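You operate a simulated robot arm through the tools that you are given. There is no shell and no other tool. Be economical: measure what you need, move in short steps, check, and stop when the job is done.

You are at the controls of a simulated robot arm. One attempt, no reset.

## Task
Pump the wide brass bush clean, stand it to drip, mop the deck.
Fine: flush it on the flush grid; it ends on the drip grid; mop the water deck with the orange mop pad and put it back.
Where things are to end (x, y in the base frame): wide brass bush within 60 mm of [410, -1060].

It is judged by the outcome, as a careful person would: the job done as asked, and still so three seconds after it is handed in. It fails if anything else is knocked over, pushed out of place, dropped, spilled or broken.

## Robot
A 6-joint arm with a two-finger parallel gripper on a trunk, on a base that drives. Base frame: it is fixed to the floor where the robot stands at the start and does not move with it; the origin is under the middle of the robot, x ahead of it, y to its left, z up. Readings come in mm, degrees, newtons and seconds.
With the tool pointing down near the work surface it reaches from about 180 to 840 mm from the robot's upright axis, wherever it stands. Its first joint turns from -166.0 to 166.0 degrees. Places, roughly: orange basket [500, -2500, 750]; pump lever [600, 200, 1200]; top of the drip grid [500, -1100, 800]; top of the flush grid [600, 0, 800]; top of the water deck [500, -100, 800]; water deck [500, -100, 400]; yellow mop pad [500, -2250, 750]. Payload 3.91 kg.
The TCP is the grasp point between the finger pads, 30 mm short of the fingertips. In the tool frame z runs along the fingers and y along their closing line. The gripper opens to 110 mm. The fingers are 20 mm wide and 10 mm thick; the gripper's body (48 by 112 mm) begins 55 mm behind the TCP.
Orientation is told as [roll, pitch, yaw] about the base's x, y, z axes, in that order, counted from this pose: with the fingers straight down and closing along the base's y, the tool's x points along the base's -x, its y along +y and its z along -z.

## Interface
- The arm moves only by the tool step_arm. Its argument "commands" is a list of rows, each an object of numbers (a shift or turn left out is 0, a gripper value left out holds the last): "gripper": the gripper command, from -1 (shut) to 1 (fully open), values between in proportion; "dx", "dy", "dz": the shift along the tool's x, y, z in mm; "ax", "ay", "az": the turn, a rotation vector about the tool's x, y, z in degrees. In form: [{"gripper": .., "dx": .., "dy": .., "dz": .., "ax": .., "ay": .., "az": ..}, ...]. A call has 1 to 10 rows; each row shifts and turns the commanded pose from where the row before left it, along the tool's axes as they then stand. Each row takes 0.2 s and may step no farther than 50 mm and 8.6 degrees from the row before; otherwise, or with a gripper value out of range, the whole call is refused. Where a pose cannot be reached the arm comes as near as it can. A force on the tool above 90 N (or 10 N above the force at the start of the call, whichever is more), or a blocked arm, ends the call early, and 0.2 s more pass. Each finger travels about 108 mm/s and halts on what it meets, pressing with about 35 N; the grip force reading is that of the motor and also rises with nothing between the fingers. The clock runs only during rows and for 0.2 s after the last one: add rows that do not move to give the fingers time. The reply holds the time, the measured pose of the TCP, the force on the tool along the base axes, the opening and the grip force, in the units named above and with some noise, with the torque about the TCP (base axes, N m) and any sound that the robot's microphone picked up.
- Cameras (640 x 400 px; columns grow to the right, rows downward): "scene" is now at [-86.5, -17.1, 1530.6]; the picture's right is [-0.21, -0.98, 0.00], its down [-0.64, 0.14, -0.75] and it looks along [0.74, -0.16, -0.66] (base axes); focal length 273 px, centre (320, 200). "wrist" rides on the gripper at [77, 7, -115] in the tool frame; the picture's right is [-0.09, 1.00, 0.00], its down [-0.80, -0.07, -0.59] and it looks along [-0.59, -0.05, 0.80] (tool axes); focal length 270 px, centre (320, 200).
- camera(camera): a new picture of that camera. It takes no simulated time.
- raise_lower(by): slides the trunk up (or, below 0, down) by that many mm; the arm and the scene camera ride with it, the base frame stays. It gives what a move gives, with no picture.
- roll_base(legs): drives the robot by 1 to 6 legs, each [ahead, left, turn to the left] in mm, mm and degrees, along the robot's own axes; the way and the turn of a leg run together, so that a leg with both is an arc; at most 1500 mm and 180 degrees a leg. The arm and the cameras ride along, it lands a little off, and it stops where it bumps. It gives what a move gives.
- turn_head(pan, tilt): turns the head with the scene camera to pan (to the left, within 86 degrees either way) and tilt (down, from -29 to 69), counted from straight ahead of the robot. It gives what a move gives.
- locate(camera, pixels): for up to 12 pixels [column, row] of the newest picture of that camera ("zoom" is the newest enlarged one), the place [x, y, z] in the base frame of the surface seen there, good to about 3 mm. It takes no simulated time.
- inspect(camera, box): a new picture of the part [left, top, right, bottom] of that camera's present view, enlarged. It takes no simulated time.
- hand_in(): hands the job in; it is judged then, once.

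Keep the steps short. Do not move on a guess: measure, check each grasp and each placing, and mend mistakes. In all there are 80 turns and 68 pictures (those below and enlarged ones count). Leave the gripper open and the arm clear of the work at the hand-in unless told otherwise, and finish with a single line.

The tools are called after "Request:" as a command line: name --argument value ..., lists and objects as JSON in quotes. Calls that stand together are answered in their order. step_arm: Moves the arm, as the interface text tells. Its arguments: {"type":"object","properties":{"commands":{"type":"array","items":{"type":"object","properties":{"gripper":{"type":"number"},"dx":{"type":"number"},"dy":{"type":"number"},"dz":{"type":"number"},"ax":{"type":"number"},"ay":{"type":"number"},"az":{"type":"number"}}}}},"required":["commands"]} The other tools are called the same way: raise_lower (by) slides the trunk up or down; roll_base (legs) drives the base; turn_head (pan, tilt) turns the head that bears the scene camera; camera (camera) takes a picture; locate (camera, pixels) gives the place of the surface under pixels of a picture; inspect (camera, box) takes an enlarged picture of a part of a camera's view; hand_in () hands the job in.

At the start:

```text
time_s: 0.0
ee_pos: [443.1, -138.3, 999.1]
orientation: [0.0, 0.0, 0.0]
contact_force: [0.4, -0.3, 0.2]
torque: [0.03, 0.0, -0.01]
opening: 110.3
finger_force: 0.0
trunk travel left (down, up): [-475.0, 65.0]
robot x, y, heading: [-0.9, 0.7, -0.2]
head pan, tilt: [-12.0, 41.0]
```

scene: 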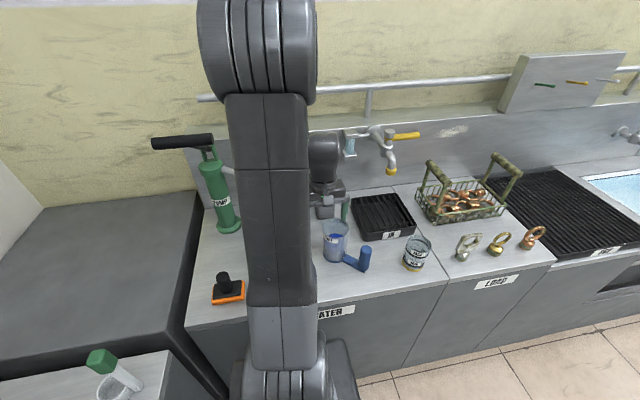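
wrist: 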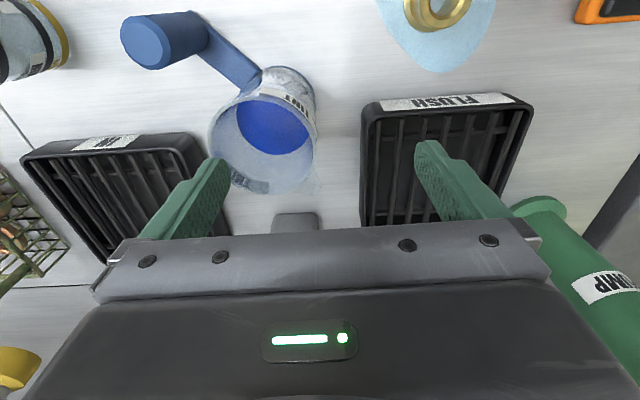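

The wrist view shows a brass ring near (435,10), a FLUSH grid and the green pump. I'll look closer at these and locate them.

Request:
inspect --camera "wrist" --box '[340, 0, 640, 188]'

Request:
locate --camera "wrist" --pixels '[[435, 12], [410, 5], [468, 5], [435, 68], [450, 150], [368, 105], [530, 105], [368, 220], [600, 10], [540, 208], [270, 125], [160, 45]]'

Request:
locate --camera "scene" --pixels '[[155, 143], [180, 141], [208, 140], [210, 155], [215, 180], [230, 225], [228, 290], [223, 280], [337, 240], [400, 215], [125, 375], [100, 360]]'

```text
2.13 times, centred on (490, 94) of wrist
```

zoom: 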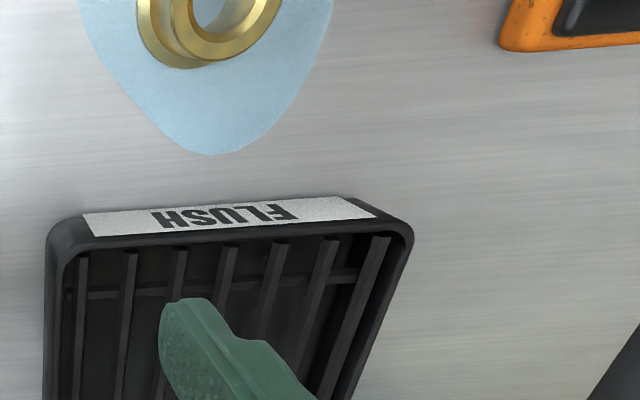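

```text
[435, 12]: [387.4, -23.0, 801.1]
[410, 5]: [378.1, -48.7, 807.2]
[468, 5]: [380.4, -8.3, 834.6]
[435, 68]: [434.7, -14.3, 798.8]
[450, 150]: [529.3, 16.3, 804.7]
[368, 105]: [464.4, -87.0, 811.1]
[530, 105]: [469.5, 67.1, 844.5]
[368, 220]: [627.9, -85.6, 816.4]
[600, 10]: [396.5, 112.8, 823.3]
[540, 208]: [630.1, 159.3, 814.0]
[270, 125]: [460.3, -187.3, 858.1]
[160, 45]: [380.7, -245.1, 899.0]
```

```text
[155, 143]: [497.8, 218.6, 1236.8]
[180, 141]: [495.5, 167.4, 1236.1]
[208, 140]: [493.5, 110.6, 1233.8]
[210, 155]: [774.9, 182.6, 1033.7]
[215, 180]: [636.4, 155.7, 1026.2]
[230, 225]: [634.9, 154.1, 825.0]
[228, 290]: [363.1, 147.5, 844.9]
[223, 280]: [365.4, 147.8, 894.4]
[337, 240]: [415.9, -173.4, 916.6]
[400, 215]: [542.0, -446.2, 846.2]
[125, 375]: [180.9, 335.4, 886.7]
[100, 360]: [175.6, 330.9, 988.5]
```

Next, a closer look at the pump and the deck in the scene view.

Request:
inspect --camera "scene" --box '[140, 120, 268, 320]'

Request:
inspect --camera "scene" --box '[310, 110, 570, 290]'

```text
2.00 times, centred on (204, 220) of scene
```

zoom: 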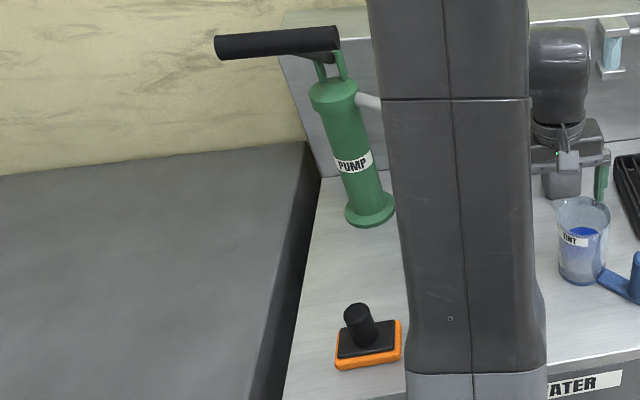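

```text
2.22 times, centred on (440, 200) of scene
```

zoom: 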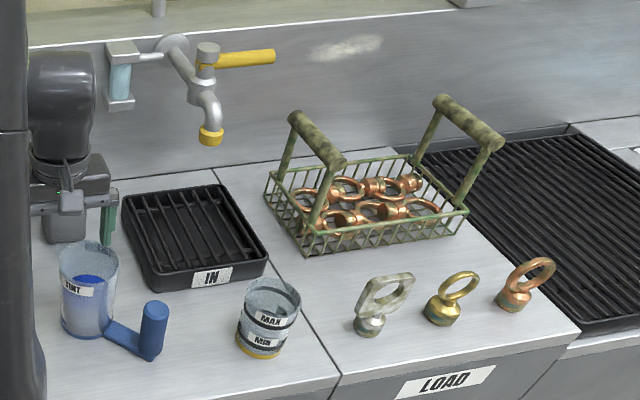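

The arm hides the pump lever. I'll lift the arm and move it to the right in free air, then look again.

Request:
step_arm --commands '[{"dz": -40}, {"dz": -40}, {"dy": -45}, {"dy": -45}, {"dy": -45}, {"dy": -45}, {"dy": -45}, {"dy": -45}]'

Request:
turn_head --pan 12 --tilt 36

Request:
camera --camera "scene"

```text
time_s: 1.8
ee_pos: [447.0, -410.7, 1079.3]
orientation: [0.1, 0.1, -0.1]
contact_force: [0.0, 0.2, 0.4]
torque: [0.01, -0.01, 0.01]
opening: 110.3
finger_force: 0.0
trunk travel left (down, up): [-475.0, 65.0]
robot x, y, heading: [-0.6, -0.7, 0.1]
head pan, tilt: [-12.0, 41.0]
```

```text
time_s: 2.7
ee_pos: [446.0, -407.9, 1078.5]
orientation: [0.0, 0.0, 0.0]
contact_force: [-0.3, -0.1, -0.3]
torque: [0.01, 0.04, -0.04]
opening: 109.9
finger_force: 0.2
trunk travel left (down, up): [-475.0, 65.0]
robot x, y, heading: [-0.7, -0.3, 0.1]
head pan, tilt: [12.0, 36.0]
```

```text
62 pictures are left
```

scene: 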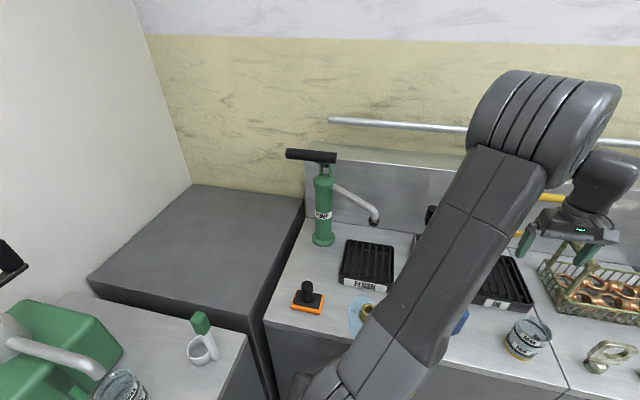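

Now the pump is clear. I'll enlarge it and the deck.

Request:
inspect --camera "scene" --box '[276, 135, 396, 210]'

Request:
locate --camera "zoom" --pixels '[[60, 102], [180, 114], [308, 124], [230, 150], [270, 158], [258, 230], [350, 275], [440, 340], [518, 428], [520, 460], [310, 300]]'

Request:
inspect --camera "scene" --box '[280, 220, 440, 340]'

Request:
locate --camera "zoom" --pixels '[[248, 190], [452, 190], [270, 80], [445, 95], [355, 365], [340, 330], [345, 400], [280, 300], [290, 440], [60, 310], [180, 310], [110, 260]]'

```text
5.33 times, centred on (336, 172) of scene
```

zoom: 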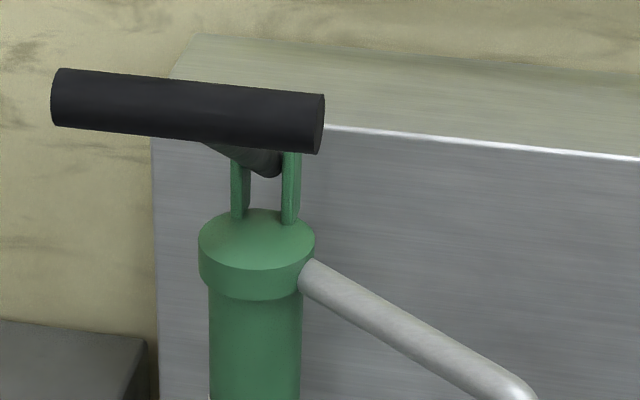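

```text
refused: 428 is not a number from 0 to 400
```

```text
3.33 times, centred on (360, 280) of scene
```

zoom: 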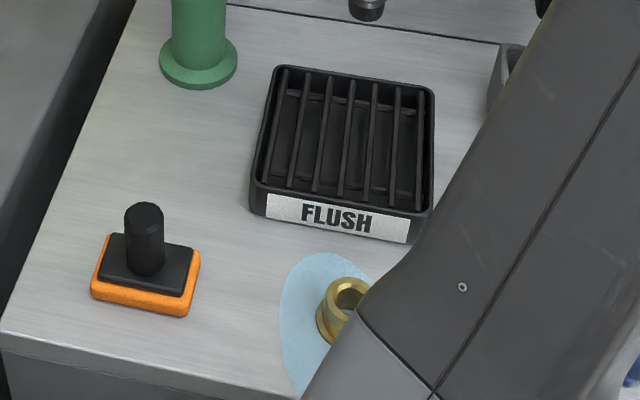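

```text
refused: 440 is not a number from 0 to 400
```

The zoom picture is 640x400, so I'll redo the measurements within its bounds.

Request:
locate --camera "zoom" --pixels '[[270, 190], [420, 215], [280, 72], [428, 92], [345, 205], [352, 140], [345, 300], [325, 320], [335, 283], [145, 212], [105, 280], [180, 290]]'

Request:
locate --camera "scene" --pixels '[[288, 154], [310, 156], [334, 158], [326, 165], [330.5, 172], [320.5, 172], [324, 181], [345, 192], [374, 210], [374, 221], [335, 200], [323, 243]]'

```text
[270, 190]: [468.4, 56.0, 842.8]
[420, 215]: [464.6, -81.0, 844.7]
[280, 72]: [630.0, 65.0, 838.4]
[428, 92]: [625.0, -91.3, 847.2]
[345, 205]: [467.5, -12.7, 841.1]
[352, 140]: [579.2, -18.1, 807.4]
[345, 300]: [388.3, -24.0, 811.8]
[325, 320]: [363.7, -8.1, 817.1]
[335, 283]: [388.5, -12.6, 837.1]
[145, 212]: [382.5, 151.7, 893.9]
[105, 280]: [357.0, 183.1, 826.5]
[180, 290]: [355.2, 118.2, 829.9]
```

```text
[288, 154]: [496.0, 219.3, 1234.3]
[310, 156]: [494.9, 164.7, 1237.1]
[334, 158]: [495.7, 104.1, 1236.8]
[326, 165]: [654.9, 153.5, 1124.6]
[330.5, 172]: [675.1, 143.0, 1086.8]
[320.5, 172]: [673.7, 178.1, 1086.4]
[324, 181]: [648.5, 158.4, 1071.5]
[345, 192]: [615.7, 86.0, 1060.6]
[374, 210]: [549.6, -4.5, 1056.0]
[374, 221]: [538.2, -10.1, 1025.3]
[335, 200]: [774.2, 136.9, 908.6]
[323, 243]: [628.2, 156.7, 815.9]
```

Lever bar: along y, about (505, 104..219, 1235). Hinge: about (675, 160, 1100). Spout mouth: about (540, -10), right above the FLUSH grid centre. Bush: about (385, -24). I'll bring the wrist over the bush from the robot's side for a proper look.

Request:
step_arm --commands '[{"dx": 18, "dy": 42.7, "dz": 8}, {"dx": 18, "dy": 42.7, "dz": 8}, {"dx": 18, "dy": 42.7, "dz": 8}, {"dx": 18, "dy": 42.7, "dz": 8}, {"dx": 18, "dy": 42.7, "dz": 8}, {"dx": 18, "dy": 42.7, "dz": 8}, {"dx": 18, "dy": 42.7, "dz": 8}, {"dx": 18, "dy": 42.7, "dz": 8}, {"dx": 18, "dy": 42.7, "dz": 8}]'

Request:
camera --camera "wrist"

```text
time_s: 4.7
ee_pos: [284.4, -21.2, 1010.6]
orientation: [-0.1, 0.0, 0.0]
contact_force: [-0.6, -0.1, 0.1]
torque: [-0.01, -0.01, 0.03]
opening: 109.9
finger_force: 0.1
trunk travel left (down, up): [-475.0, 65.0]
robot x, y, heading: [-0.8, -4.2, 0.2]
head pan, tilt: [12.0, 36.0]
```

```text
59 pictures are left
```

wrist: 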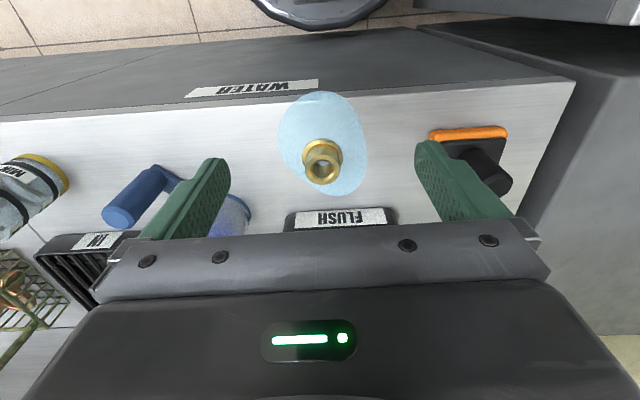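

Request:
inspect --camera "wrist" --box '[272, 90, 376, 202]'

Request:
locate --camera "wrist" --pixels '[[303, 155], [341, 155], [322, 140], [322, 167], [306, 165], [338, 165], [322, 182], [280, 140], [367, 150], [322, 93], [335, 195]]'

```text
3.57 times, centred on (324, 146) of wrist
```

zoom: 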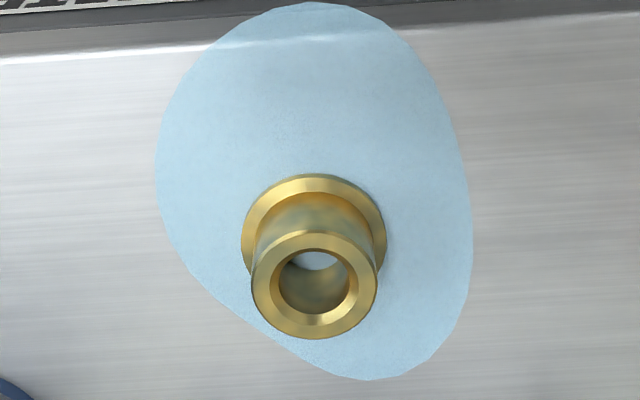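

```text
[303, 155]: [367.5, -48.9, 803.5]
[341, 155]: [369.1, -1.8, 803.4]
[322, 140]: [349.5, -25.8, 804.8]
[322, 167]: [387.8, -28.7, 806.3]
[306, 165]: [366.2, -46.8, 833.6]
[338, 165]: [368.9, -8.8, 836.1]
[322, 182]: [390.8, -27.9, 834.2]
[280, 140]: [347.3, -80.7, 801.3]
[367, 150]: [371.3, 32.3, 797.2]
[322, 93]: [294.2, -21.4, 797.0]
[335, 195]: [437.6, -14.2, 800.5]
```

The bush is centred at about (371, -28). Its barrel is about 40 mm, its flange about 48 mm and its top is at z≈836. I'll go above it and then down, leaving the fingers open and stopping short to check.

Request:
step_arm --commands '[{"dx": -43, "dy": -3}, {"dx": -43, "dy": -3.5}, {"dz": 40}, {"dz": 40}, {"dz": 40}, {"dz": 20}, {}]'

Request:
camera --camera "wrist"

Request:
camera --camera "scene"

```text
time_s: 6.3
ee_pos: [369.5, -33.1, 866.7]
orientation: [0.0, 0.1, 0.0]
contact_force: [0.4, -0.6, 0.1]
torque: [-0.01, 0.01, -0.02]
opening: 110.0
finger_force: 0.1
trunk travel left (down, up): [-475.0, 65.0]
robot x, y, heading: [2.6, -0.6, -0.1]
head pan, tilt: [12.0, 36.0]
```

```text
57 pictures are left
```

wrist: 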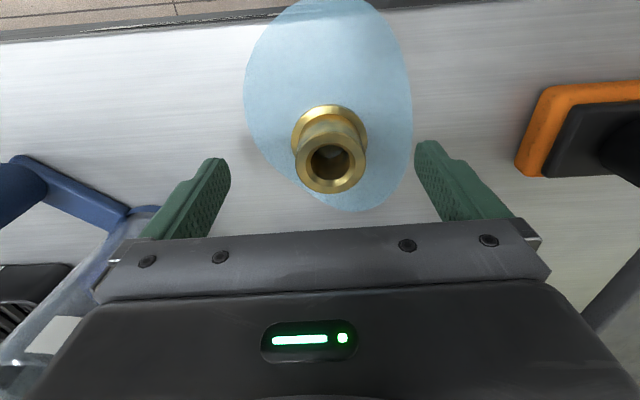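

```text
56 pictures are left
```

scene: 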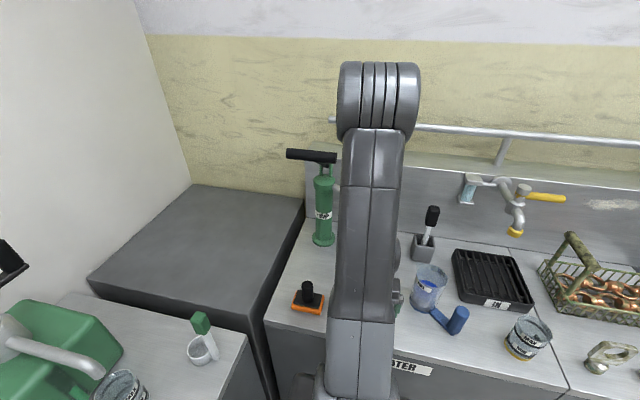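

Request:
locate --camera "wrist" --pixels '[[296, 165], [366, 165], [331, 190], [331, 147], [293, 140], [368, 140]]'

```text
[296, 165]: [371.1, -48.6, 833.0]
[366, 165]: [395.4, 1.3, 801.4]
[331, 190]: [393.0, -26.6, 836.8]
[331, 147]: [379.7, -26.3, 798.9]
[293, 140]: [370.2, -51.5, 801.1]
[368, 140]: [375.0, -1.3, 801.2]
```

The bush centre is (372, -27). I'll correct by 6 mm, go down and close.

Request:
step_arm --commands '[{"dx": -3, "dy": 6}, {"dz": 15}, {"dz": 14}, {}, {"gripper": -1}, {}, {}, {}, {}, {}]'

```text
time_s: 8.5
ee_pos: [372.5, -25.7, 839.0]
orientation: [-0.1, 0.0, 0.0]
contact_force: [0.4, -0.3, 0.6]
torque: [-0.05, -0.05, 0.01]
opening: 43.2
finger_force: 34.8
trunk travel left (down, up): [-475.0, 65.0]
robot x, y, heading: [-1.5, 0.5, -0.2]
head pan, tilt: [12.0, 36.0]
```

The opening is 43 mm with a firm grip. But the spout mouth hangs right over the flush grid at z≈1015, so a vertical gripper would hit it. I'll let go, rise, back the base up 150 mm, and regrasp with the tool leaning about 50° forward-down so that it fits under the spout.

Request:
step_arm --commands '[{"gripper": 1}, {}, {}, {"dz": -40}, {"dz": -40}, {"dz": -40}]'

Request:
roll_base --legs '[[-150, 0, 0]]'

Request:
step_arm --commands '[{"ay": -8.4}, {"ay": -8.4}, {"ay": -8.4}, {"ay": -8.4}, {"ay": -8.4}, {"ay": -8}, {}]'

Request:
camera --camera "scene"

Request:
camera --camera "wrist"

```text
time_s: 9.9
ee_pos: [369.9, -22.9, 956.1]
orientation: [0.0, -0.1, 0.0]
contact_force: [0.6, 0.1, 0.3]
torque: [-0.02, -0.03, 0.02]
opening: 110.1
finger_force: 0.1
trunk travel left (down, up): [-475.0, 65.0]
robot x, y, heading: [-2.2, -0.3, 0.1]
head pan, tilt: [12.0, 36.0]
```

```text
time_s: 11.3
ee_pos: [217.7, -23.9, 956.3]
orientation: [-0.1, 0.1, -0.1]
contact_force: [0.0, 0.6, 0.7]
torque: [-0.01, 0.04, 0.0]
opening: 110.1
finger_force: 0.1
trunk travel left (down, up): [-475.0, 65.0]
robot x, y, heading: [-152.3, 1.4, -0.1]
head pan, tilt: [12.0, 36.0]
```

```text
time_s: 12.9
ee_pos: [219.0, -23.3, 955.9]
orientation: [0.1, -19.6, -0.1]
contact_force: [0.2, 0.7, 0.6]
torque: [-0.01, -0.01, -0.04]
opening: 110.1
finger_force: 0.1
out of reach, approached as far as the arm can: row 3, 4, 5, 6
trunk travel left (down, up): [-475.0, 65.0]
robot x, y, heading: [-151.1, 0.5, 0.0]
head pan, tilt: [12.0, 36.0]
```

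```text
55 pictures are left
```

scene: 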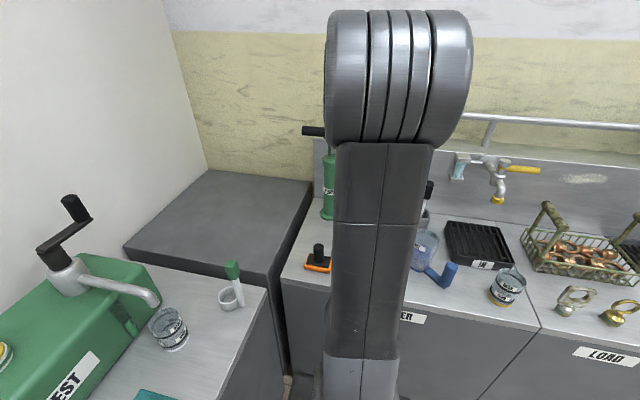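

```text
54 pictures are left
```

wrist: 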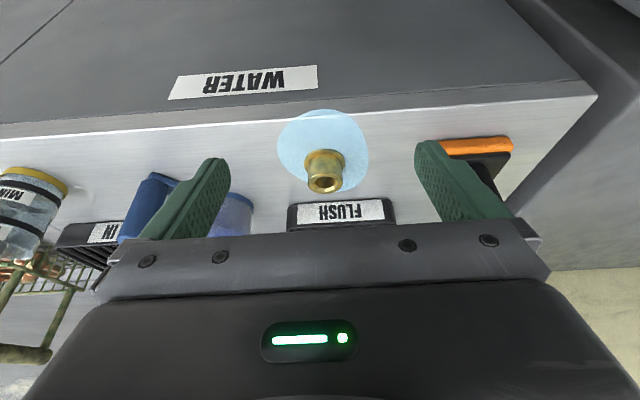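

Close to the axis the arm only managed a 19.6° tilt. I'll move forward 40 mm, assuming a 50° commanded tilt, and check whether the tilt fills in.

Request:
step_arm --commands '[{"dx": -25.7, "dz": 30.6}, {}]'

```text
time_s: 13.5
ee_pos: [253.6, -24.2, 937.4]
orientation: [0.2, -19.6, -0.2]
contact_force: [-0.3, -0.9, -0.2]
torque: [0.0, 0.02, 0.02]
opening: 110.0
finger_force: 0.1
trunk travel left (down, up): [-475.0, 65.0]
robot x, y, heading: [-151.1, -0.1, -0.2]
head pan, tilt: [12.0, 36.0]
```

The commanded pose follows the actual one, so the tilt is 19.6° now. I'll move forward with those axes and then tilt further in two parts.

Request:
step_arm --commands '[{"dx": -6.7, "dz": -18.8}, {"dx": -37.7, "dz": 13.4}, {"dx": -37.7, "dz": 13.4}, {"ay": -8.4}, {"ay": -8.4}, {"ay": -8.4}, {"ay": -5.2}, {}]'

```text
time_s: 15.3
ee_pos: [331.6, -25.0, 955.3]
orientation: [0.2, -25.2, -0.1]
contact_force: [-0.7, -0.1, -0.9]
torque: [-0.02, 0.01, 0.01]
opening: 110.0
finger_force: 0.0
out of reach, approached as far as the arm can: row 5, 6, 7
trunk travel left (down, up): [-475.0, 65.0]
robot x, y, heading: [-150.2, -0.4, -0.1]
head pan, tilt: [12.0, 36.0]
```

Tilt is limited to about 25° at this height relative to the shoulder. I'll raise the arm, lower the trunk by the same amount, and tilt again.

Request:
step_arm --commands '[{"dx": -19.2, "dz": -40.7}, {"dx": -19.2, "dz": -40.7}, {"dx": -19.2, "dz": -40.7}, {"dx": -19.2, "dz": -40.7}, {"dx": -19.2, "dz": -40.7}, {}]'

Request:
raise_lower --by -225

Request:
step_arm --commands '[{"ay": -8.4}, {"ay": -8.4}, {"ay": -8.4}, {}]'

```text
time_s: 16.7
ee_pos: [334.6, -23.8, 1183.2]
orientation: [0.2, -25.2, -0.1]
contact_force: [-0.7, -0.6, 0.7]
torque: [0.03, -0.04, 0.02]
opening: 110.3
finger_force: 0.1
trunk travel left (down, up): [-475.0, 65.0]
robot x, y, heading: [-153.1, 0.7, -0.2]
head pan, tilt: [12.0, 36.0]
```

```text
time_s: 19.0
ee_pos: [335.5, -23.1, 956.8]
orientation: [0.2, -25.2, -0.1]
contact_force: [-0.1, -0.3, 0.3]
torque: [0.06, -0.01, -0.02]
opening: 109.7
finger_force: 0.1
trunk travel left (down, up): [-250.0, 290.0]
robot x, y, heading: [-154.0, -1.4, -0.3]
head pan, tilt: [12.0, 36.0]
```

```text
time_s: 20.0
ee_pos: [334.0, -23.0, 957.7]
orientation: [0.1, -50.5, -0.2]
contact_force: [0.1, 1.1, -0.2]
torque: [0.0, -0.03, -0.02]
opening: 110.0
finger_force: 0.1
trunk travel left (down, up): [-250.0, 290.0]
robot x, y, heading: [-155.8, 1.2, -0.1]
head pan, tilt: [12.0, 36.0]
```

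The tilt is now -50.5°. I'll move over the bush, staying 40 mm high, and look.

Request:
step_arm --commands '[{"dx": -24.2, "dz": 29.3, "dy": -3}, {"dx": 34.7, "dz": 28.6}, {"dx": 30.9, "dz": 25.4}, {}]'

Request:
camera --camera "wrist"

```text
time_s: 21.0
ee_pos: [372.4, -25.2, 919.9]
orientation: [0.2, -50.4, -0.1]
contact_force: [0.8, -0.1, 0.0]
torque: [0.01, 0.01, 0.01]
opening: 110.1
finger_force: 0.0
out of reach, approached as far as the arm can: row 2, 3
trunk travel left (down, up): [-250.0, 290.0]
robot x, y, heading: [-152.8, 4.5, -0.2]
head pan, tilt: [12.0, 36.0]
```

```text
53 pictures are left
```

wrist: 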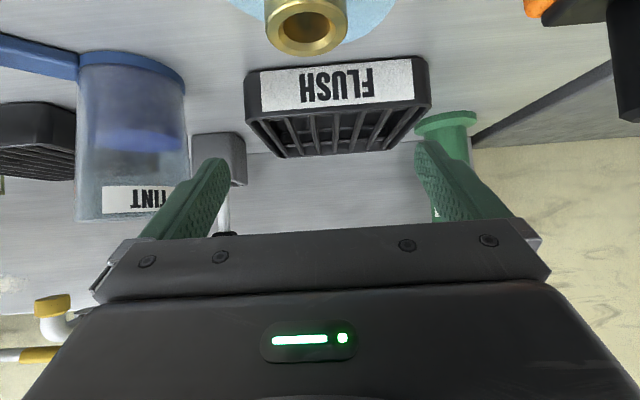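

The arm can't go lower at this tilt, so the trunk can do the vertical descent. First I'll check where the bush sits relative to the TCP.

Request:
locate --camera "wrist" --pixels '[[266, 25], [346, 25], [306, 54], [310, 20], [262, 130], [420, 130], [246, 80], [432, 80]]'

Request:
raise_lower --by -60

Request:
camera --camera "wrist"

```text
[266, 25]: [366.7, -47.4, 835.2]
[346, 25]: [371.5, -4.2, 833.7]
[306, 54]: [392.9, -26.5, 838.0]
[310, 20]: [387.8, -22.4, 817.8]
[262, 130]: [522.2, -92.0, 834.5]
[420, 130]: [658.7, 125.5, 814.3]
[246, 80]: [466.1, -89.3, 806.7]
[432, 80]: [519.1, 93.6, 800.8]
```

```text
time_s: 22.0
ee_pos: [372.5, -25.3, 859.7]
orientation: [0.2, -50.4, -0.1]
contact_force: [0.1, 0.3, 0.4]
torque: [-0.03, 0.0, 0.01]
opening: 110.2
finger_force: 0.0
trunk travel left (down, up): [-190.0, 350.0]
robot x, y, heading: [-152.9, -0.2, -0.0]
head pan, tilt: [12.0, 36.0]
```

```text
52 pictures are left
```

wrist: 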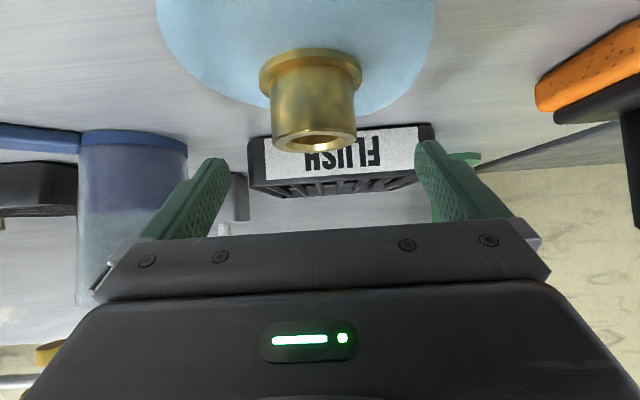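

The bush is centred at y≈-26 between the fingers, and dirt smears show on it. I'll lower 31 mm and close.

Request:
raise_lower --by -31

Request:
step_arm --commands '[{"gripper": -1}, {}, {}, {}, {}, {}]'

Request:
raise_lower --by 80

Request:
camera --camera "wrist"

```text
time_s: 22.8
ee_pos: [373.0, -24.8, 828.7]
orientation: [0.2, -50.4, 0.0]
contact_force: [-0.6, 0.0, 0.5]
torque: [0.0, 0.02, 0.01]
opening: 110.1
finger_force: 0.1
trunk travel left (down, up): [-159.0, 381.0]
robot x, y, heading: [-154.8, -0.7, -0.3]
head pan, tilt: [12.0, 36.0]
```

```text
time_s: 24.2
ee_pos: [373.0, -24.8, 827.6]
orientation: [0.2, -50.4, -0.1]
contact_force: [0.4, 0.9, 0.1]
torque: [-0.01, 0.0, -0.03]
opening: 43.2
finger_force: 34.9
trunk travel left (down, up): [-159.0, 381.0]
robot x, y, heading: [-150.6, -0.6, -0.1]
head pan, tilt: [12.0, 36.0]
```

```text
time_s: 25.4
ee_pos: [372.8, -25.5, 907.8]
orientation: [0.3, -50.3, -0.1]
contact_force: [0.3, -0.6, -1.6]
torque: [0.0, -0.01, -0.02]
opening: 43.3
finger_force: 34.8
trunk travel left (down, up): [-239.0, 301.0]
robot x, y, heading: [-154.9, 4.8, -0.3]
head pan, tilt: [12.0, 36.0]
```

```text
51 pictures are left
```

wrist: 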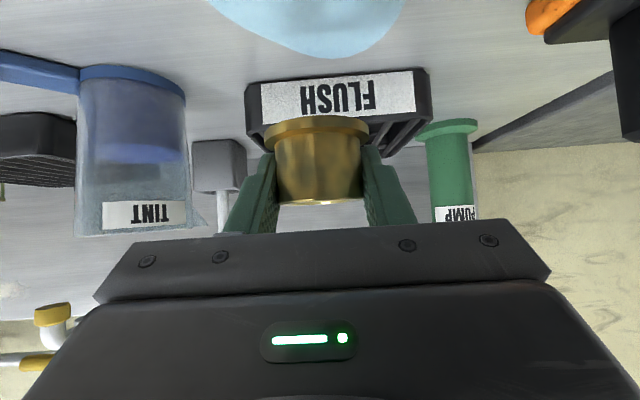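

The bush is held upright. I'll carry it forward 172 mm and left 14 mm, to above the grid under the spout, in level steps.

Request:
step_arm --commands '[{"dx": -27.5, "dz": 33.1, "dy": 3.5}, {"dx": -27.5, "dz": 33.1, "dy": 3.5}, {"dx": -27.5, "dz": 33.1, "dy": 3.5}, {"dx": -27.5, "dz": 33.1, "dy": 3.5}, {}]'

Request:
camera --camera "scene"

Request:
camera --camera "wrist"

```text
time_s: 26.6
ee_pos: [546.2, -11.2, 911.2]
orientation: [0.2, -50.3, -0.1]
contact_force: [0.0, -0.4, -2.7]
torque: [-0.01, -0.02, 0.04]
opening: 43.1
finger_force: 35.4
trunk travel left (down, up): [-239.0, 301.0]
robot x, y, heading: [-157.0, 2.0, -0.2]
head pan, tilt: [12.0, 36.0]
```

```text
50 pictures are left
```

scene: 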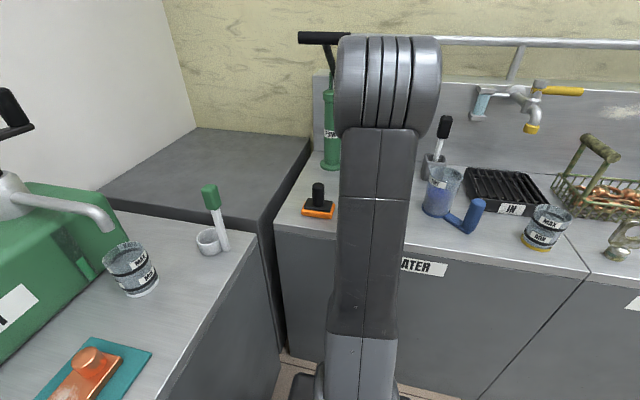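

```text
49 pictures are left
```

wrist: 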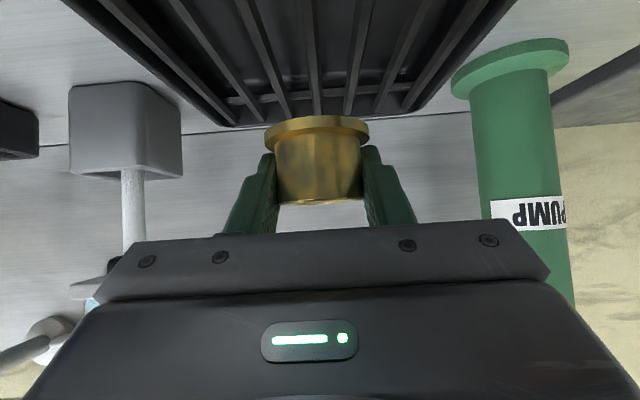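

I'll measure the bar top height before lowering.

Request:
locate --camera "wrist" --pixels '[[250, 30], [308, 40], [313, 60], [362, 40], [405, 20], [190, 30], [235, 122]]'

```text
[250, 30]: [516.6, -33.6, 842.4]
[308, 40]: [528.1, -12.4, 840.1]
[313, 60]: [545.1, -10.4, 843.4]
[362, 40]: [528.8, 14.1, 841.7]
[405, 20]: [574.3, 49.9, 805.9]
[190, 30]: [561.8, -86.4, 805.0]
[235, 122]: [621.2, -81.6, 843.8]
```

Bar tops are at z≈842, so the TCP should end at about 870. I'll lower 38 mm with the trunk and then check contact.

Request:
raise_lower --by -38

Request:
raise_lower --by -3

```text
time_s: 27.4
ee_pos: [544.7, -11.7, 872.4]
orientation: [0.3, -50.3, 0.0]
contact_force: [0.7, 0.1, -1.5]
torque: [0.03, -0.01, 0.03]
opening: 43.0
finger_force: 35.3
trunk travel left (down, up): [-201.0, 339.0]
robot x, y, heading: [-149.5, -0.0, -0.1]
head pan, tilt: [12.0, 36.0]
```

```text
time_s: 27.9
ee_pos: [543.9, -10.4, 871.6]
orientation: [0.2, -50.6, -0.2]
contact_force: [0.7, -0.6, 11.3]
torque: [-0.16, 0.23, -0.04]
opening: 43.3
finger_force: 35.5
trunk travel left (down, up): [-198.0, 342.0]
robot x, y, heading: [-153.3, -0.9, -0.1]
head pan, tilt: [12.0, 36.0]
```

Contact is felt (11 N), so the bush is seated. I'll open and back straight out along the tool axis.

Request:
step_arm --commands '[{"gripper": 1}, {}, {}, {"dz": -40}, {"dz": -40}, {"dz": -40}, {"dz": -40}, {"dz": -30}]'

Request:
camera --camera "wrist"

```text
time_s: 29.7
ee_pos: [395.4, -8.7, 993.0]
orientation: [0.3, -50.3, -0.2]
contact_force: [-0.2, 0.4, -0.1]
torque: [-0.02, -0.01, 0.01]
opening: 110.0
finger_force: 0.0
trunk travel left (down, up): [-198.0, 342.0]
robot x, y, heading: [-151.1, 2.2, -0.1]
head pan, tilt: [12.0, 36.0]
```

```text
48 pictures are left
```

wrist: 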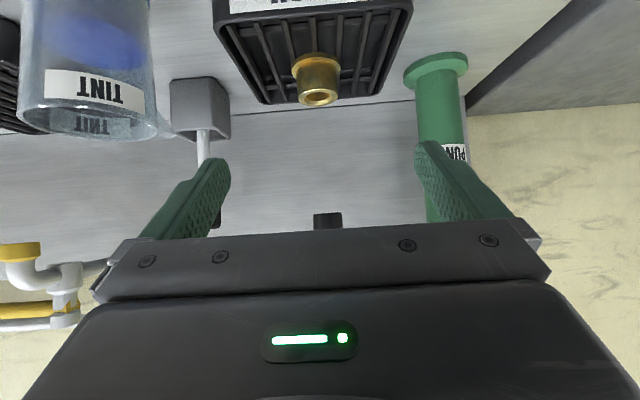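

The bush stands upright on the grid. The dark nub at (328,220) may be the spout mouth, so I'll measure it.

Request:
locate --camera "wrist" --pixels '[[328, 218], [318, 222], [338, 222], [318, 97], [318, 75], [298, 80], [339, 80]]'

```text
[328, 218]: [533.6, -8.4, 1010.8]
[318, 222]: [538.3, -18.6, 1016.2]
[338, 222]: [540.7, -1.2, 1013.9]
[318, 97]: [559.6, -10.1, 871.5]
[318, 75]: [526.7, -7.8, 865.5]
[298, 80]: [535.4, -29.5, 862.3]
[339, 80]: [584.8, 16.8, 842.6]
```

Spout mouth (543,-10) is directly over the bush at (545,-10). Now the lever. I'll raise the trunk 240 mm, then roll the tool 90° about its own axis so the fingers close across the bar, which runs along y.

Request:
raise_lower --by 240

Request:
step_arm --commands '[{"az": -8.5}, {"az": -8.5}, {"az": -8.5}, {"az": -8.5}, {"az": -8.5}, {"az": -8.5}, {"az": -8.5}, {"az": -8.5}, {"az": -8.5}, {"az": -8.5}]'

Request:
step_arm --commands '[{"az": -5}, {"dz": -10}, {}]'

```text
time_s: 32.2
ee_pos: [395.5, -9.0, 1233.1]
orientation: [0.2, -50.5, -0.2]
contact_force: [0.2, 0.9, -0.2]
torque: [0.01, 0.0, 0.03]
opening: 110.2
finger_force: 0.0
trunk travel left (down, up): [-438.0, 102.0]
robot x, y, heading: [-151.3, -0.4, -0.1]
head pan, tilt: [12.0, 36.0]
```

```text
time_s: 34.4
ee_pos: [397.2, -10.6, 1232.0]
orientation: [-50.2, -3.9, 86.9]
contact_force: [0.1, 0.0, -0.2]
torque: [0.01, 0.04, 0.01]
opening: 110.1
finger_force: 0.0
trunk travel left (down, up): [-438.0, 102.0]
robot x, y, heading: [-150.4, -0.2, -0.3]
head pan, tilt: [12.0, 36.0]
```

```text
time_s: 35.2
ee_pos: [386.3, -8.8, 1239.7]
orientation: [-50.3, -0.1, 89.9]
contact_force: [-0.4, -0.8, -0.5]
torque: [0.02, 0.0, -0.02]
opening: 110.2
finger_force: 0.0
trunk travel left (down, up): [-438.0, 102.0]
robot x, y, heading: [-155.7, -2.0, 0.0]
head pan, tilt: [12.0, 36.0]
```

Tool x is now base -y, and the closing line lies in the x-z plane. I'll move to the pre-grasp about (445,128,1281), in line with the lever rod and right of its middle, then look.

Request:
step_arm --commands '[{"dy": -31.5, "dz": -26.2}, {"dx": -45.7}, {"dx": -45.7}, {"dx": -45.7}, {"dy": -18.9, "dz": 22.7}, {"dy": -18.9, "dz": 22.7}, {}]'

Request:
camera --camera "wrist"

Request:
camera --camera "scene"

```text
time_s: 36.8
ee_pos: [448.9, 129.2, 1283.8]
orientation: [-50.3, -0.1, 90.1]
contact_force: [-0.3, 0.3, -0.4]
torque: [0.0, -0.03, 0.02]
opening: 110.1
finger_force: 0.1
trunk travel left (down, up): [-438.0, 102.0]
robot x, y, heading: [-158.5, 1.7, 0.2]
head pan, tilt: [12.0, 36.0]
```

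```text
47 pictures are left
```

wrist: 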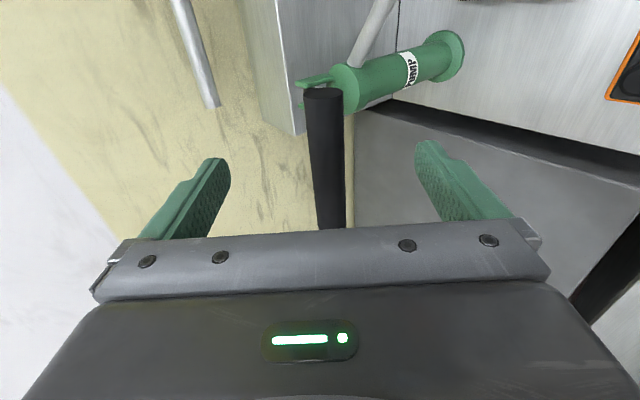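

```text
46 pictures are left
```

scene: 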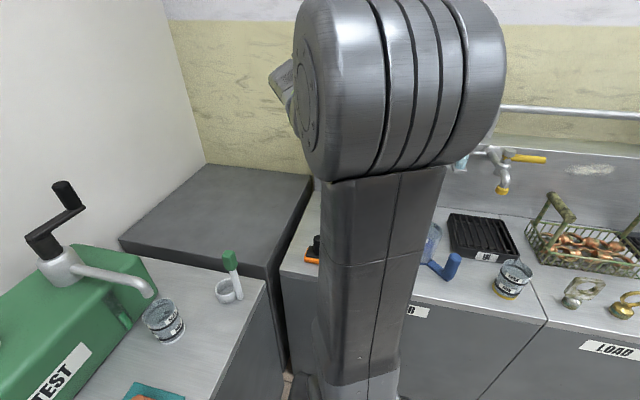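

The bar sits right between the fingers in the wrist view, about column 325. I'll measure it.

Request:
locate --camera "wrist" --pixels '[[325, 92], [325, 120], [325, 160], [328, 200], [310, 120], [342, 120], [330, 225]]'

```text
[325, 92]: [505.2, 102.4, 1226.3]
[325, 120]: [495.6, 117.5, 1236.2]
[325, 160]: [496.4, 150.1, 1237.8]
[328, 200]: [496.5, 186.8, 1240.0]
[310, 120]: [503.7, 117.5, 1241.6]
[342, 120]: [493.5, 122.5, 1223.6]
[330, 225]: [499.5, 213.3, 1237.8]
```

Bar centre is about (506, y, 1229). I'll advance 77 mm with a 5.6 mm sideways trim and close.

Request:
step_arm --commands '[{"dy": 5.6}, {"dz": 40}, {"dz": 37}, {}, {"gripper": -1}, {}, {}, {}, {}, {}]'

Request:
camera --camera "wrist"

```text
time_s: 39.0
ee_pos: [501.4, 131.9, 1227.9]
orientation: [-50.3, -0.2, 90.0]
contact_force: [2.9, 1.2, -1.9]
torque: [0.89, -0.33, -0.36]
opening: 27.8
finger_force: 45.1
trunk travel left (down, up): [-438.0, 102.0]
robot x, y, heading: [-153.5, 0.1, 0.3]
head pan, tilt: [12.0, 36.0]
```

```text
45 pictures are left
```

wrist: 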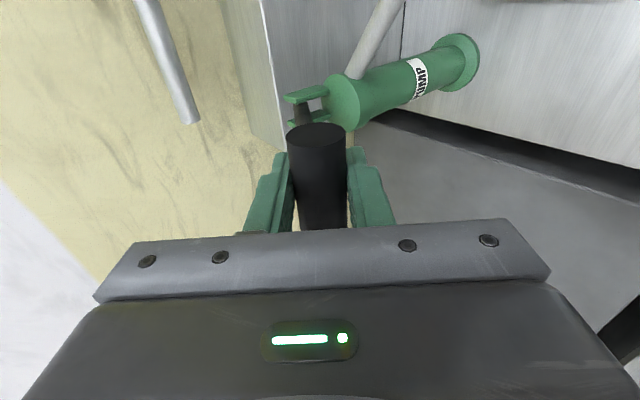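

The bar is gripped at 27.8 mm. I'll try the first part of the down stroke, following an arc about the hinge at roughly (672, ·, 1110) with R≈206, and watch the force.

Request:
step_arm --commands '[{"dy": 14, "dz": 1.5}, {"dy": 14.1, "dz": 3}, {"dy": 13.8, "dz": 3.6}, {"dy": 13.8, "dz": 4.6}, {}]'

```text
time_s: 40.2
ee_pos: [476.1, 131.4, 1177.7]
orientation: [-50.4, -0.1, 90.1]
contact_force: [-4.3, 12.9, 6.0]
torque: [1.48, -0.84, 0.24]
opening: 27.6
finger_force: 44.7
trunk travel left (down, up): [-438.0, 102.0]
robot x, y, heading: [-149.8, 2.4, 0.2]
head pan, tilt: [12.0, 36.0]
```

It moves easily. I'll continue the arc down.

Request:
step_arm --commands '[{"dy": 13, "dz": 6}, {"dy": 13, "dz": 6}, {"dy": 12, "dz": 7.7}, {"dy": 12, "dz": 7.7}, {"dy": 11, "dz": 9.4}, {"dy": 11, "dz": 9.4}, {}]'

Request:
camera --camera "wrist"

```text
time_s: 41.8
ee_pos: [465.8, 130.7, 1091.9]
orientation: [-50.2, 0.0, 90.1]
contact_force: [-2.9, 15.1, 3.2]
torque: [0.94, -0.74, -0.13]
opening: 27.9
finger_force: 45.2
trunk travel left (down, up): [-438.0, 102.0]
robot x, y, heading: [-146.8, -2.7, -0.2]
head pan, tilt: [12.0, 36.0]
```

```text
44 pictures are left
```

wrist: 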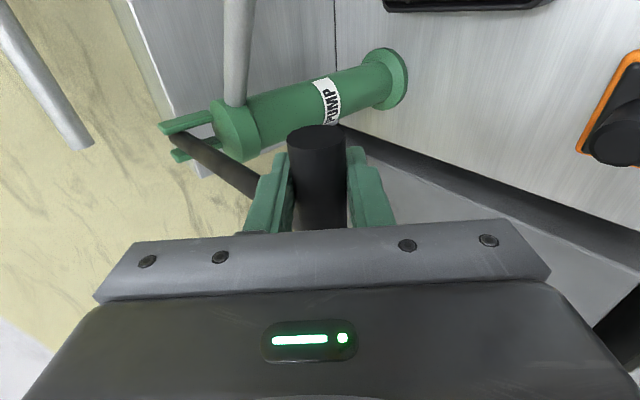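

No end stop yet. I'll continue down a bit more.

Request:
step_arm --commands '[{"dy": 9.5, "dz": 10.8}, {"dy": 9.4, "dz": 10.8}, {"dy": 7.9, "dz": 12}, {"dy": 7.9, "dz": 12}, {}]'

Request:
camera --camera "scene"

```text
time_s: 43.0
ee_pos: [478.1, 129.5, 1035.8]
orientation: [-50.3, -0.1, 89.9]
contact_force: [-4.3, 5.3, 1.0]
torque: [0.27, -0.63, -0.47]
opening: 27.6
finger_force: 44.8
trunk travel left (down, up): [-438.0, 102.0]
robot x, y, heading: [-153.7, -1.2, -0.2]
head pan, tilt: [12.0, 36.0]
```

```text
43 pictures are left
```

scene: 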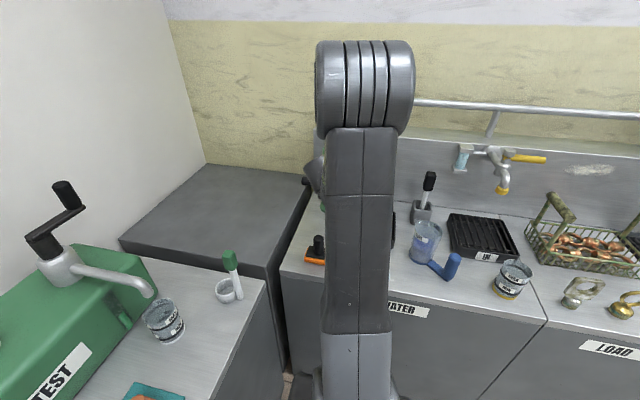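

No stop yet at about -21°. I'll go slightly further to find the end.

Request:
step_arm --commands '[{"dy": 6.2, "dz": 13}, {"dy": 6.2, "dz": 13}, {}]'

```text
time_s: 43.8
ee_pos: [486.5, 129.0, 1024.0]
orientation: [-51.8, -0.1, 90.1]
contact_force: [-30.2, 11.2, 77.7]
torque: [0.3, -0.37, -0.33]
opening: 27.9
finger_force: 45.2
trunk travel left (down, up): [-438.0, 102.0]
robot x, y, heading: [-149.4, 3.1, -0.2]
head pan, tilt: [12.0, 36.0]
```

End stop found at about -23°, at 78 N. Now the full up stroke back along the same arc.

Request:
step_arm --commands '[{"dy": -12.4, "dz": -26}, {"dy": -15.8, "dz": -24}, {"dy": -18.9, "dz": -21.6}, {"dy": -22, "dz": -18.8}, {"dy": -24, "dz": -15.4}, {"dy": -26, "dz": -12}, {"dy": -27.6, "dz": -8.2}, {"dy": -28.1, "dz": -4.5}, {}]'

Request:
camera --camera "wrist"

```text
time_s: 45.8
ee_pos: [499.5, 129.7, 1230.2]
orientation: [-50.7, -0.1, 90.0]
contact_force: [-16.6, 5.8, 2.1]
torque: [0.19, 1.03, -1.06]
opening: 27.7
finger_force: 45.2
trunk travel left (down, up): [-438.0, 102.0]
robot x, y, heading: [-152.9, -3.7, -0.2]
head pan, tilt: [12.0, 36.0]
```

```text
42 pictures are left
```

wrist: 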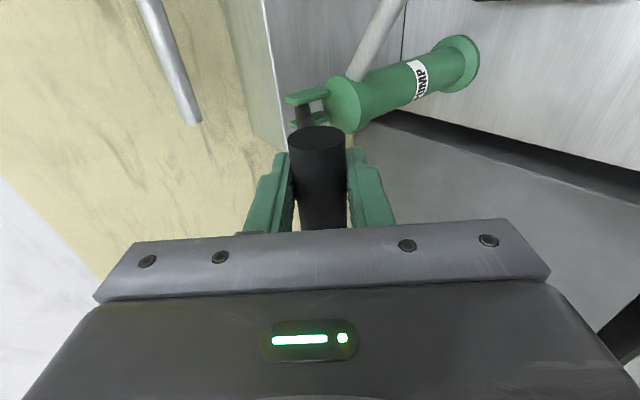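

One full stroke is done. Second stroke: down, then up.

Request:
step_arm --commands '[{"dy": 28.1, "dz": 4.5}, {"dy": 27.6, "dz": 8.2}, {"dy": 26, "dz": 12}, {"dy": 24, "dz": 15.4}, {"dy": 22, "dz": 18.8}, {"dy": 18.9, "dz": 21.6}, {"dy": 15.8, "dz": 24}, {"dy": 4, "dz": 8}, {}]'

Request:
step_arm --commands '[{"dy": -4, "dz": -8}, {"dy": -15.8, "dz": -24}, {"dy": -18.9, "dz": -21.6}, {"dy": -22, "dz": -18.8}, {"dy": -24, "dz": -15.4}, {"dy": -26, "dz": -12}, {"dy": -27.6, "dz": -8.2}, {"dy": -28.1, "dz": -4.5}, {}]'

```text
time_s: 47.8
ee_pos: [480.7, 128.2, 1029.1]
orientation: [-50.5, -0.1, 89.9]
contact_force: [-0.9, 7.2, 15.7]
torque: [0.19, -0.12, -0.65]
opening: 27.3
finger_force: 45.2
trunk travel left (down, up): [-438.0, 102.0]
robot x, y, heading: [-154.8, 0.5, -0.0]
head pan, tilt: [12.0, 36.0]
```

```text
time_s: 49.8
ee_pos: [499.8, 126.7, 1233.3]
orientation: [-50.7, -0.2, 90.0]
contact_force: [-25.0, 0.3, 10.1]
torque: [0.15, 0.76, -0.88]
opening: 27.9
finger_force: 44.7
trunk travel left (down, up): [-438.0, 102.0]
robot x, y, heading: [-151.4, -3.5, -0.0]
head pan, tilt: [12.0, 36.0]
```

Third and fourth strokes.

Request:
step_arm --commands '[{"dy": 28.1, "dz": 4.5}, {"dy": 27.6, "dz": 8.2}, {"dy": 26, "dz": 12}, {"dy": 24, "dz": 15.4}, {"dy": 22, "dz": 18.8}, {"dy": 18.9, "dz": 21.6}, {"dy": 15.8, "dz": 24}, {"dy": 4, "dz": 8}, {}]'

Request:
step_arm --commands '[{"dy": -4, "dz": -8}, {"dy": -15.8, "dz": -24}, {"dy": -18.9, "dz": -21.6}, {"dy": -22, "dz": -18.8}, {"dy": -24, "dz": -15.4}, {"dy": -26, "dz": -12}, {"dy": -27.6, "dz": -8.2}, {"dy": -27.1, "dz": -4.5}, {}]'

Request:
step_arm --commands '[{"dy": 27.1, "dz": 4.5}, {"dy": 27.6, "dz": 8.2}, {"dy": 26, "dz": 12}, {"dy": 24, "dz": 15.4}, {"dy": 22, "dz": 18.8}, {"dy": 18.9, "dz": 21.6}, {"dy": 15.8, "dz": 24}, {"dy": 4, "dz": 8}, {}]'

Request:
step_arm --commands '[{"dy": -4, "dz": -8}, {"dy": -15.8, "dz": -24}, {"dy": -18.9, "dz": -21.6}, {"dy": -22, "dz": -18.8}, {"dy": -24, "dz": -15.4}, {"dy": -26, "dz": -12}, {"dy": -27.6, "dz": -8.2}, {"dy": -26.1, "dz": -4}, {}]'

```text
time_s: 51.8
ee_pos: [482.1, 127.4, 1029.2]
orientation: [-50.3, -0.2, 89.8]
contact_force: [-3.6, -10.5, 4.3]
torque: [0.23, -0.87, -0.16]
opening: 27.7
finger_force: 44.5
trunk travel left (down, up): [-438.0, 102.0]
robot x, y, heading: [-152.4, 2.1, -0.1]
head pan, tilt: [12.0, 36.0]
```

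```text
time_s: 53.8
ee_pos: [498.3, 128.3, 1230.3]
orientation: [-50.7, -0.3, 90.0]
contact_force: [-24.4, -3.6, 8.0]
torque: [0.23, 0.88, -0.91]
opening: 27.7
finger_force: 45.4
trunk travel left (down, up): [-438.0, 102.0]
robot x, y, heading: [-151.3, -1.2, -0.2]
head pan, tilt: [12.0, 36.0]
```

```text
time_s: 55.8
ee_pos: [482.9, 128.2, 1028.5]
orientation: [-50.4, -0.2, 89.9]
contact_force: [-3.2, -1.5, 4.9]
torque: [0.32, -0.84, -0.26]
opening: 27.5
finger_force: 45.2
trunk travel left (down, up): [-438.0, 102.0]
robot x, y, heading: [-152.6, -0.7, 0.2]
head pan, tilt: [12.0, 36.0]
```

```text
time_s: 57.8
ee_pos: [496.9, 128.3, 1226.6]
orientation: [-50.6, -0.1, 89.9]
contact_force: [-21.5, -4.0, 4.5]
torque: [0.08, 1.0, -1.01]
opening: 27.5
finger_force: 44.8
trunk travel left (down, up): [-438.0, 102.0]
robot x, y, heading: [-151.5, 0.3, -0.4]
head pan, tilt: [12.0, 36.0]
```

Four strokes are done, with the lever near the top. I'll open, back out along the tool axis, move right and check the bush.

Request:
step_arm --commands '[{"gripper": 1}, {}, {}, {"dz": -40}, {"dz": -40}, {"dy": 22, "dz": -27}, {"dx": 45.7}, {"dx": 45.7}, {"dx": 45.7}, {}]'

Request:
step_arm --commands '[{"az": 8.5}, {"az": 8.5}, {"az": 8.5}, {"az": 8.5}, {"az": 8.5}, {"az": 8.5}, {"az": 8.5}, {"az": 8.5}, {"az": 8.5}, {"az": 8.5}]'

Request:
step_arm --commands '[{"az": 5}, {}]'

Request:
camera --camera "wrist"

```text
time_s: 60.0
ee_pos: [407.6, -7.7, 1278.2]
orientation: [-50.4, -0.1, 90.0]
contact_force: [0.2, 0.3, -0.3]
torque: [-0.01, 0.03, 0.0]
opening: 109.7
finger_force: 0.0
trunk travel left (down, up): [-438.0, 102.0]
robot x, y, heading: [-151.7, 2.2, 0.3]
head pan, tilt: [12.0, 36.0]
```

```text
time_s: 62.2
ee_pos: [405.1, -8.6, 1276.8]
orientation: [-5.6, -50.2, 7.5]
contact_force: [-0.4, 1.0, -0.7]
torque: [-0.01, 0.01, -0.03]
opening: 110.3
finger_force: 0.1
trunk travel left (down, up): [-438.0, 102.0]
robot x, y, heading: [-154.3, 0.5, -0.2]
head pan, tilt: [12.0, 36.0]
```

```text
time_s: 62.8
ee_pos: [405.9, -9.2, 1278.2]
orientation: [0.3, -50.4, -0.2]
contact_force: [-0.3, 0.5, 0.8]
torque: [0.0, 0.03, -0.02]
opening: 109.9
finger_force: 0.1
trunk travel left (down, up): [-438.0, 102.0]
robot x, y, heading: [-152.1, 0.8, -0.1]
head pan, tilt: [12.0, 36.0]
```

```text
41 pictures are left
```

wrist: 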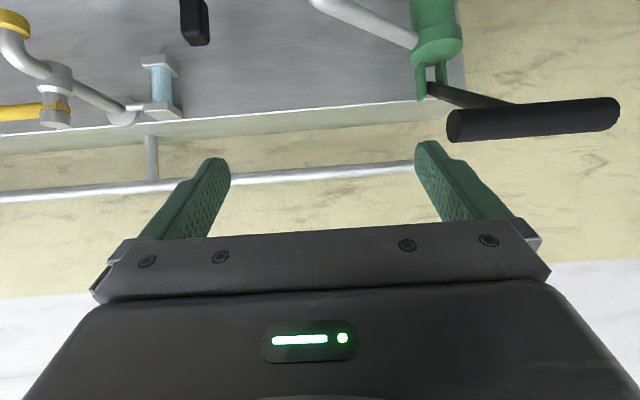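

The lever stayed up. I'll lower the trunk to the earlier viewing height and inspect the bush.

Request:
raise_lower --by -285

Request:
inspect --camera "wrist" --box '[200, 0, 440, 150]'

```text
time_s: 65.7
ee_pos: [404.9, -9.0, 991.1]
orientation: [0.2, -50.4, -0.1]
contact_force: [1.0, -0.6, -0.3]
torque: [0.02, 0.04, -0.01]
opening: 109.9
finger_force: 0.0
trunk travel left (down, up): [-153.0, 387.0]
robot x, y, heading: [-153.1, 0.7, -0.2]
head pan, tilt: [12.0, 36.0]
```

```text
2.67 times, centred on (320, 75) of wrist
```

zoom: 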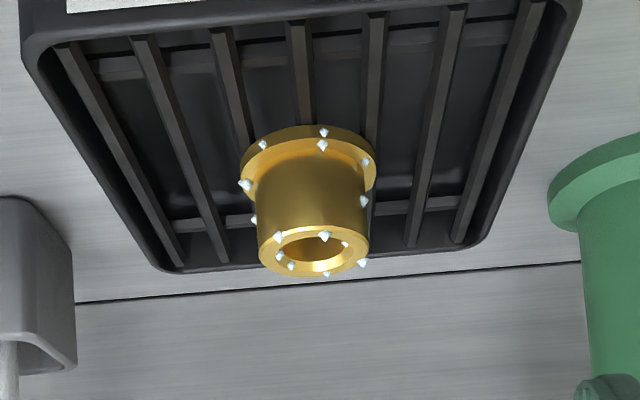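

The bush is bright and clean with water drops on it. I'll measure it before regrasping.

Request:
locate --camera "zoom" --pixels '[[262, 250], [366, 250], [314, 270], [244, 160], [372, 160], [310, 200]]'

```text
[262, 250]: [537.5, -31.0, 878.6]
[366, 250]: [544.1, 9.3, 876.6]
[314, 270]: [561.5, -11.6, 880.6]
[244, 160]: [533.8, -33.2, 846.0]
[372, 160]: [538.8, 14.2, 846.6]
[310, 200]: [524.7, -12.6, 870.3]
```

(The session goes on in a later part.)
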